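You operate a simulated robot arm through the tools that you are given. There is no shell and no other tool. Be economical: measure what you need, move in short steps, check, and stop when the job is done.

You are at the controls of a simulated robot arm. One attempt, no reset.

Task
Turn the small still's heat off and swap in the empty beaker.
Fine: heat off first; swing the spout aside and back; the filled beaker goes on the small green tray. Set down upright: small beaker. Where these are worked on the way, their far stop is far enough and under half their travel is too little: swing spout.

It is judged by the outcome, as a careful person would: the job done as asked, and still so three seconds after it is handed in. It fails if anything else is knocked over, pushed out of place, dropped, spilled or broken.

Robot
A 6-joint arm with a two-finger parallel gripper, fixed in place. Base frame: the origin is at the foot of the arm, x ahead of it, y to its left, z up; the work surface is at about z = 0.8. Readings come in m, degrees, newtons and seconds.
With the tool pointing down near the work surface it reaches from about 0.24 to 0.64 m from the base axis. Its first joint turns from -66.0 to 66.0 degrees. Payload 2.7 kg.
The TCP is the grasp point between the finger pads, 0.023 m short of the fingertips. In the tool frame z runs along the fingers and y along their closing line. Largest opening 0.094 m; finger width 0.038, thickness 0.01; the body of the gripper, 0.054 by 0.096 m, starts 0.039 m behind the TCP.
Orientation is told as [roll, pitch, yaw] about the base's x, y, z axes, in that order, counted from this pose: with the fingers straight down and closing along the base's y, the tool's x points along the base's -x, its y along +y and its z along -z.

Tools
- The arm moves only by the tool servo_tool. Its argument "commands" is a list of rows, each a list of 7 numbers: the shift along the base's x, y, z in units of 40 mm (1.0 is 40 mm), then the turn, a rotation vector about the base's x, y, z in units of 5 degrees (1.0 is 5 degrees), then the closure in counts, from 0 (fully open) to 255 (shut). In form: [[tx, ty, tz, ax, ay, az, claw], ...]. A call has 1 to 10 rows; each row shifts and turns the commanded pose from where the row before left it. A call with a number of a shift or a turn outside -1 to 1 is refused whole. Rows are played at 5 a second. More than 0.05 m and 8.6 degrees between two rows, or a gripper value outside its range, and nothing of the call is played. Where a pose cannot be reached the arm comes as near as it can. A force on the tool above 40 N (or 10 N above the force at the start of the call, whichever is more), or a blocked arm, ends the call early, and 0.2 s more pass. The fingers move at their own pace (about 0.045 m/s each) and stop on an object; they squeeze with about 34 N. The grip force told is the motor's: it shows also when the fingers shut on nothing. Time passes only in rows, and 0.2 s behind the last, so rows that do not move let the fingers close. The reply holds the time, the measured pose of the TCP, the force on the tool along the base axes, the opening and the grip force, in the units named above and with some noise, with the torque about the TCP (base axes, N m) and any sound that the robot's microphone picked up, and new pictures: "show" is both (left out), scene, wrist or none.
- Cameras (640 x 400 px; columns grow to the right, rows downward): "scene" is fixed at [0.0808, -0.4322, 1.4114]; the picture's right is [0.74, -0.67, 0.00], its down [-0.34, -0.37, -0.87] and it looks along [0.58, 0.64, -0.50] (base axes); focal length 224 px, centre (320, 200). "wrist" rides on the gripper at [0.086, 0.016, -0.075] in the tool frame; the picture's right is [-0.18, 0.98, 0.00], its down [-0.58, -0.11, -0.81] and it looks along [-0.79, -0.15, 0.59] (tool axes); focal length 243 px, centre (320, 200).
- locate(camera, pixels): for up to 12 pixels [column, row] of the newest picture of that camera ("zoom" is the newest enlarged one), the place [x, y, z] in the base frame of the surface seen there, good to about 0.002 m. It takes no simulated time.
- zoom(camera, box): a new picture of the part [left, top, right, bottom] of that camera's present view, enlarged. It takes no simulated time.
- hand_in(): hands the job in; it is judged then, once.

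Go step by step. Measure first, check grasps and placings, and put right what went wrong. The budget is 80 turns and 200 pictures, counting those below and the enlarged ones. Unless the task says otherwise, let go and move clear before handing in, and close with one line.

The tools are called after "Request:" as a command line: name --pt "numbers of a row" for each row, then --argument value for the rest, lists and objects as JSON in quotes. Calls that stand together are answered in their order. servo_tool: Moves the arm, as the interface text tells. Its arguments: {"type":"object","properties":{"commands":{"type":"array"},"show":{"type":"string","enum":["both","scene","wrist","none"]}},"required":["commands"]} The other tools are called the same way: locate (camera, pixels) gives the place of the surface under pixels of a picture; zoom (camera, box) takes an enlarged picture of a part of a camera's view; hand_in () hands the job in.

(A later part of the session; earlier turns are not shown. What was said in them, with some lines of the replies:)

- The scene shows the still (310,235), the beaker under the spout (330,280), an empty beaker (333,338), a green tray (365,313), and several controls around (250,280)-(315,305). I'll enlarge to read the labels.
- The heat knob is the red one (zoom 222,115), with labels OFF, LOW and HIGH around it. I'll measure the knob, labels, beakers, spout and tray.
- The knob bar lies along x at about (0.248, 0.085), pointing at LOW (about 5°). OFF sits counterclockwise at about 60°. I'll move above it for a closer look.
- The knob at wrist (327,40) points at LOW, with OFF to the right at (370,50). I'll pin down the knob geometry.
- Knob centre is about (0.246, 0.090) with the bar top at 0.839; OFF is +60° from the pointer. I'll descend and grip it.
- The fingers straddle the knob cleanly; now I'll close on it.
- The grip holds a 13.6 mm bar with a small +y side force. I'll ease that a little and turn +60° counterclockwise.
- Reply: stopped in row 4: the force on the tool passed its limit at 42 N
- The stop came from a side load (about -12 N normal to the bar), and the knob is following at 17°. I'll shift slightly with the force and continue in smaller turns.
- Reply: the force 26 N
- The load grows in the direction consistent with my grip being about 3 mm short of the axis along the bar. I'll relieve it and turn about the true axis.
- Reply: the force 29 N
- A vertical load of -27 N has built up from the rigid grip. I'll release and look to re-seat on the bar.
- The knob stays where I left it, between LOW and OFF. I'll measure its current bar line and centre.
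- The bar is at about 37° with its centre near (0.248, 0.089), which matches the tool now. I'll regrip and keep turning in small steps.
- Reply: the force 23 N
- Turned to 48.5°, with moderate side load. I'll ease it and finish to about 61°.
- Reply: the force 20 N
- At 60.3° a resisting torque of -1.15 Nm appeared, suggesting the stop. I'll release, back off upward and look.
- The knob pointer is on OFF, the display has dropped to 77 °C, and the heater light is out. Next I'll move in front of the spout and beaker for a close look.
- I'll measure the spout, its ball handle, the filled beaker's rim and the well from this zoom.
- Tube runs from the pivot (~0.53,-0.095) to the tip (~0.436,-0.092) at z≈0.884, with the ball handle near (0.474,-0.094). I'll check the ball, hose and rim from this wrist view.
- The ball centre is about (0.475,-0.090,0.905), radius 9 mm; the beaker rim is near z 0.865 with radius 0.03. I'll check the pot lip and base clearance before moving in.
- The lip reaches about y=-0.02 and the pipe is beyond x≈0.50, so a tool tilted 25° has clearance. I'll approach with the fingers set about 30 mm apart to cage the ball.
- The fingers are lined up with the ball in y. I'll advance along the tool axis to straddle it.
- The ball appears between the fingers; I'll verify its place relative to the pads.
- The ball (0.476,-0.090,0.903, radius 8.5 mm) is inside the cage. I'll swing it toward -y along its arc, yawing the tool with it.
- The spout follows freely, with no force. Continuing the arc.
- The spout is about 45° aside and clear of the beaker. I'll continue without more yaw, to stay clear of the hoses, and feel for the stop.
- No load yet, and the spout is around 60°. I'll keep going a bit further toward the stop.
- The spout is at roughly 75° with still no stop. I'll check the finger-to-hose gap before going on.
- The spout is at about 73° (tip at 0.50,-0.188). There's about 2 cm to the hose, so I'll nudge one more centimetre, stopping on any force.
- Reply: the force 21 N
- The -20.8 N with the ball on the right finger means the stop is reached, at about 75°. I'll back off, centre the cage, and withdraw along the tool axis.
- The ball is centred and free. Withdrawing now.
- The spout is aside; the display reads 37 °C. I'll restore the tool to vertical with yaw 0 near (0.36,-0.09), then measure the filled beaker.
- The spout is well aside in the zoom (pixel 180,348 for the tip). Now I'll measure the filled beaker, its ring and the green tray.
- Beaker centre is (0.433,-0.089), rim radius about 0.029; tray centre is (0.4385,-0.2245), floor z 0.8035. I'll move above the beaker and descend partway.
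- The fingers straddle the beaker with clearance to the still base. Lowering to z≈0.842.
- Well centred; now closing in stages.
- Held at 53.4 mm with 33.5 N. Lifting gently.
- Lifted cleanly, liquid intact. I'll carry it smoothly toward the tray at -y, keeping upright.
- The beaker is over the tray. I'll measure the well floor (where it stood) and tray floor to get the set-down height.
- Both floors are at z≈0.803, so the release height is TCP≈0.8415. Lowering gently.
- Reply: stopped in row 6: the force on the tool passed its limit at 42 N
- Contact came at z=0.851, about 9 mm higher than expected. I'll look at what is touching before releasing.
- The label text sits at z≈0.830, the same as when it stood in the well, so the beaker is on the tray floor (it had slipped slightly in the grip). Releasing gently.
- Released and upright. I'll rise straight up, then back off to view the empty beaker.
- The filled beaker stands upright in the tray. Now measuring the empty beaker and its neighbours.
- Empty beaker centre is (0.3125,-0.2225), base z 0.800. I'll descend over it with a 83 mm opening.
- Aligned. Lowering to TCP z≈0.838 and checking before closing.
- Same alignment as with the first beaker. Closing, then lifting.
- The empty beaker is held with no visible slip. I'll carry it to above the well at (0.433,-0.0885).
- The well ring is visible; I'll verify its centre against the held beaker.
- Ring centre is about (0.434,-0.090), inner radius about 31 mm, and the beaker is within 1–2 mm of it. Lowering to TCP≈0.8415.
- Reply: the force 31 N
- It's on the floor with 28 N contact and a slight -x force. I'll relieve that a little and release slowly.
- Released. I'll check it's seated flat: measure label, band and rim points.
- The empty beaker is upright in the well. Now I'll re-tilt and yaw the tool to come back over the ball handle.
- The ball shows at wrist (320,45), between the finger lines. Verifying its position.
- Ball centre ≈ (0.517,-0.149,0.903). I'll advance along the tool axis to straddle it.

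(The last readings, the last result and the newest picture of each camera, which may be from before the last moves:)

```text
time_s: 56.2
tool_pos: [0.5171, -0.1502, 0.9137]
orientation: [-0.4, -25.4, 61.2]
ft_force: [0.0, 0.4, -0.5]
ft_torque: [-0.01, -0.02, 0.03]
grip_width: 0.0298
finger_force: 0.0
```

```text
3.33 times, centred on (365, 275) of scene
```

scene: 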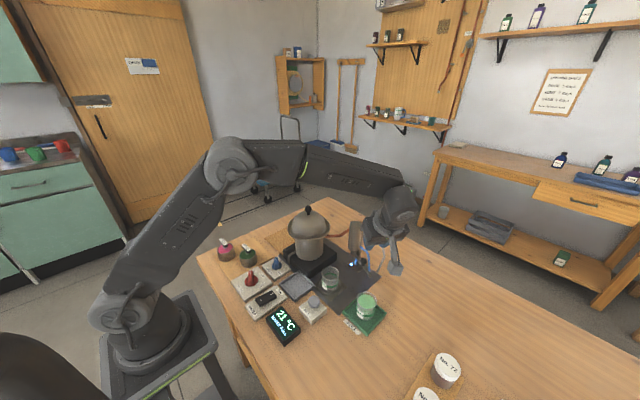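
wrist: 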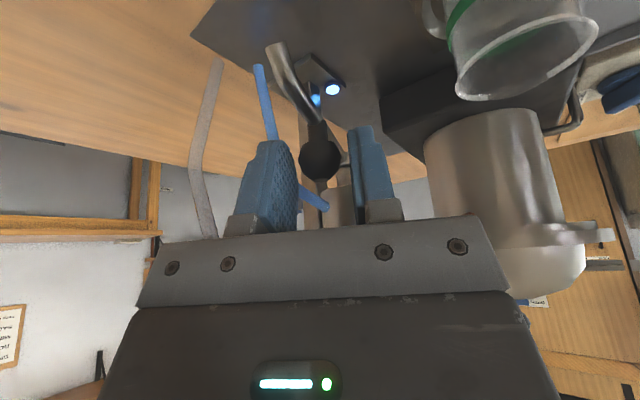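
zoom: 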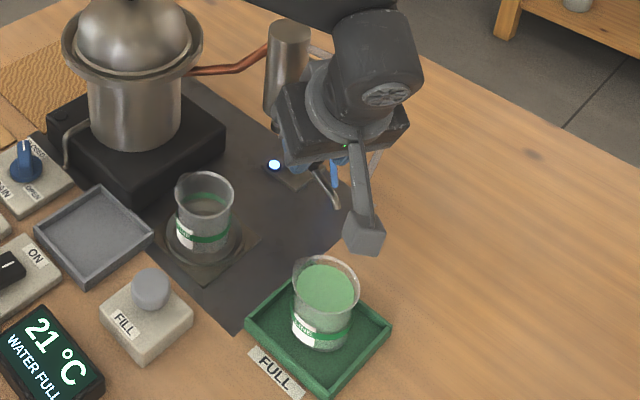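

The ball is caged. I'll run the arc in reverse, yawing back as it goes.

Request:
servo_tool --pt "-0.1 0.034 0 0 0 -0.3 174" --pt "-0.1 0.034 0 0 0 -0.3 174" --pt "-0.12 0.056 0 0 0 -0.3 174" --pt "-0.12 0.056 0 0 0 -0.3 174" --pt "-0.109 0.076 0 0 0 -0.5 174" --pt "-0.109 0.076 0 0 0 -0.5 174" --pt "-0.094 0.094 0 0 0 -1 174" --pt "-0.094 0.094 0 0 0 -1 174" --pt "-0.076 0.109 0 0 0 -1 174" --pt "-0.076 0.109 0 0 0 -1 174" --show "wrist"

Request:
zoom --camera "scene" --box '[300, 215, 400, 315]'

```text
time_s: 58.4
tool_pos: [0.4773, -0.1215, 0.9145]
orientation: [-0.3, -25.4, 30.1]
ft_force: [-0.1, -0.1, 0.5]
ft_torque: [0.04, 0.0, 0.01]
grip_width: 0.0299
finger_force: 0.1
```

wrist: 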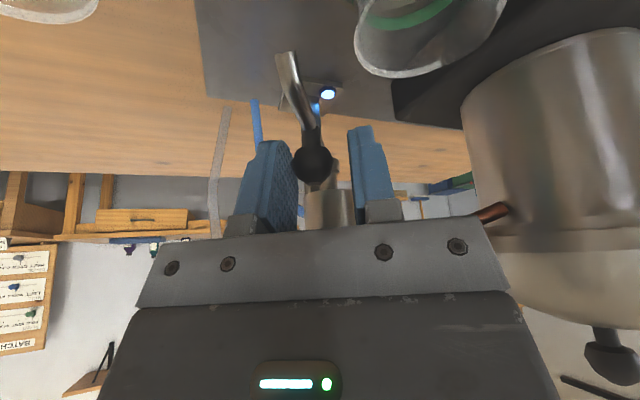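

```text
4.00 times, centred on (350, 265) of scene
```

zoom: 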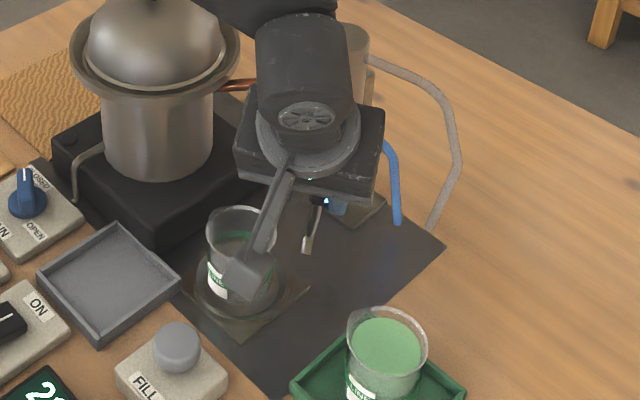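

The spout follows back. Continuing to the home direction.

Request:
servo_tool --pt "-0.056 0.12 0 0 0 -1 174" --pt "-0.056 0.12 0 0 0 -1 174" --pt "-0.035 0.129 0 0 0 -1 174" --pt "-0.035 0.129 0 0 0 -1 174" --pt "-0.011 0.1325 0 0 0 -1 174" --pt "-0.011 0.1325 0 0 0 -1 174" --show "wrist"

Request:
zoom --camera "wrist" --box '[220, 0, 460, 200]'

```text
time_s: 59.8
tool_pos: [0.4706, -0.0922, 0.9145]
orientation: [-0.4, -25.4, 0.2]
ft_force: [-0.7, -0.3, -1.4]
ft_torque: [0.02, -0.04, -0.02]
grip_width: 0.0299
finger_force: 0.0
```

wrist: 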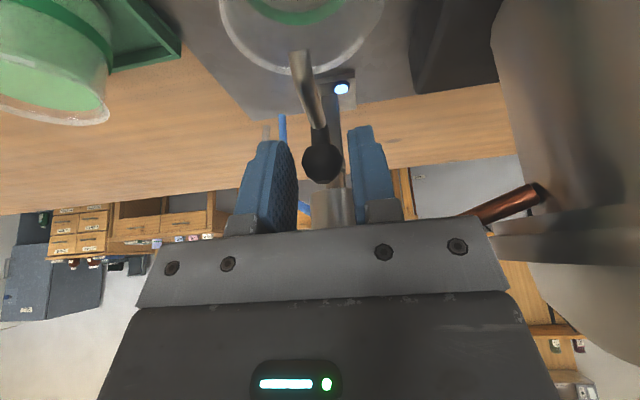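

```text
2.00 times, centred on (340, 100) of wrist
```

zoom: 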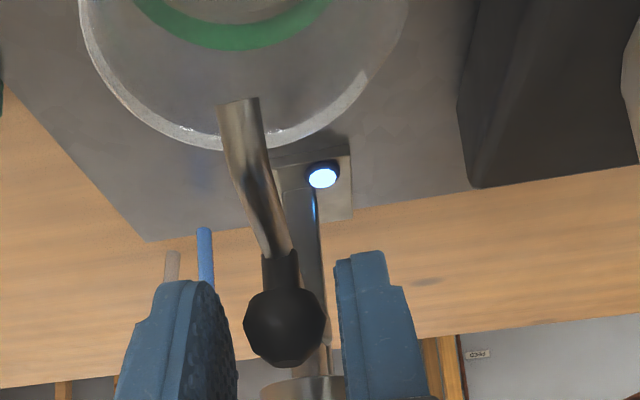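

I'll compare the tip and ball now with their original places (tip y -0.0895, ball y -0.090).

Request:
locate --camera "zoom" --pixels '[[240, 120], [262, 200], [284, 325], [246, 320], [324, 320], [240, 102]]'

```text
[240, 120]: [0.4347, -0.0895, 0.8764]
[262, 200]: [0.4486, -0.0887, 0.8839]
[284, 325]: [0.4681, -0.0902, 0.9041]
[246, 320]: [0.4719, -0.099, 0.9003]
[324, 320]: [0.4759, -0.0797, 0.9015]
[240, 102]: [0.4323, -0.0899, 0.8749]
```

The spout tip is back at (0.4347,-0.0895), its original place. I'll withdraw along the tool axis and clear away.

Request:
servo_tool --pt "-0.38 0 0.75 0 0 0 174" --pt "-0.38 0 0.75 0 0 0 174" --pt "-0.38 0 0.8 0 0 0 174" --pt "-0.6 0 0.7 0 0 0 100" --pt "-0.8 0 0.3 0 0 0 60" --pt "-0.9 0 0 0 0.9 0 0" --pt "-0.5 0 0 0 0.9 0 0" --pt "0 0 0 0 0.9 0 0" --pt "0 0 0 0 0.9 0 0" --pt "0 0 0 0 0.9 0 0" --show "both"

Request:
zoom --camera "scene" --box '[220, 210, 400, 360]'

Request:
zoom --camera "wrist" --box '[180, 0, 460, 220]'

```text
time_s: 62.0
tool_pos: [0.3135, -0.0896, 1.0455]
orientation: [-0.3, -2.9, 0.1]
ft_force: [0.4, -0.8, -0.2]
ft_torque: [-0.02, 0.01, 0.02]
grip_width: 0.0939
finger_force: 0.1
```

scene: 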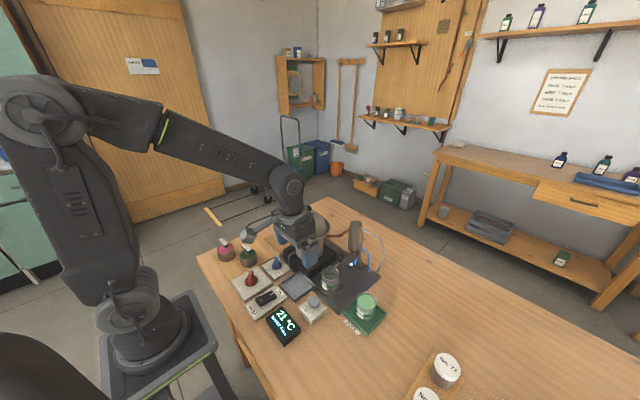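
wrist: 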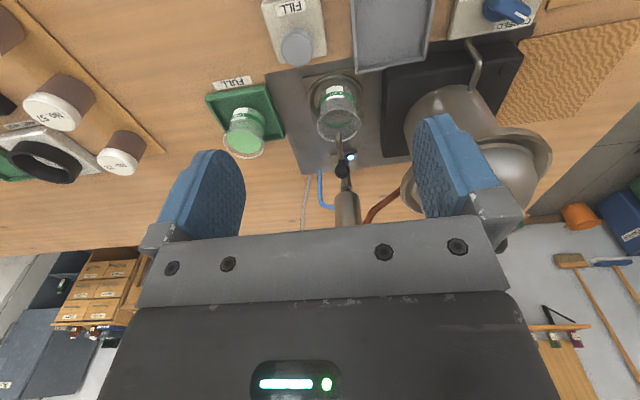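

```text
2.67 times, centred on (310, 285) of scene
```

zoom: 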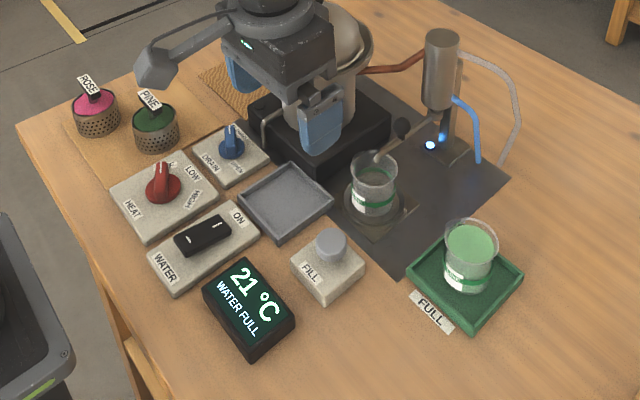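

```text
1.82 times, centred on (320, 110) of wrist
```

zoom: 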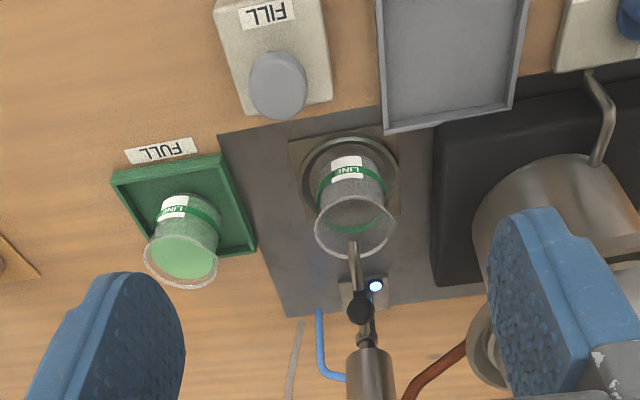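

Everything reads as asked: the heat pointer is at OFF with 21 °C on the display. The filled beaker is upright on the green tray, the empty one is upright in the well with the spout back over it, and the gripper is clear. Handing in.

Request:
hand_in

```text
The job is handed in.
```

The heat is off, the filled beaker is on the green tray, the empty beaker is in the well with the spout swung back over it, and I've handed the job in; the filled beaker slipped about 9 mm in the grip while I carried it, with no visible spill.
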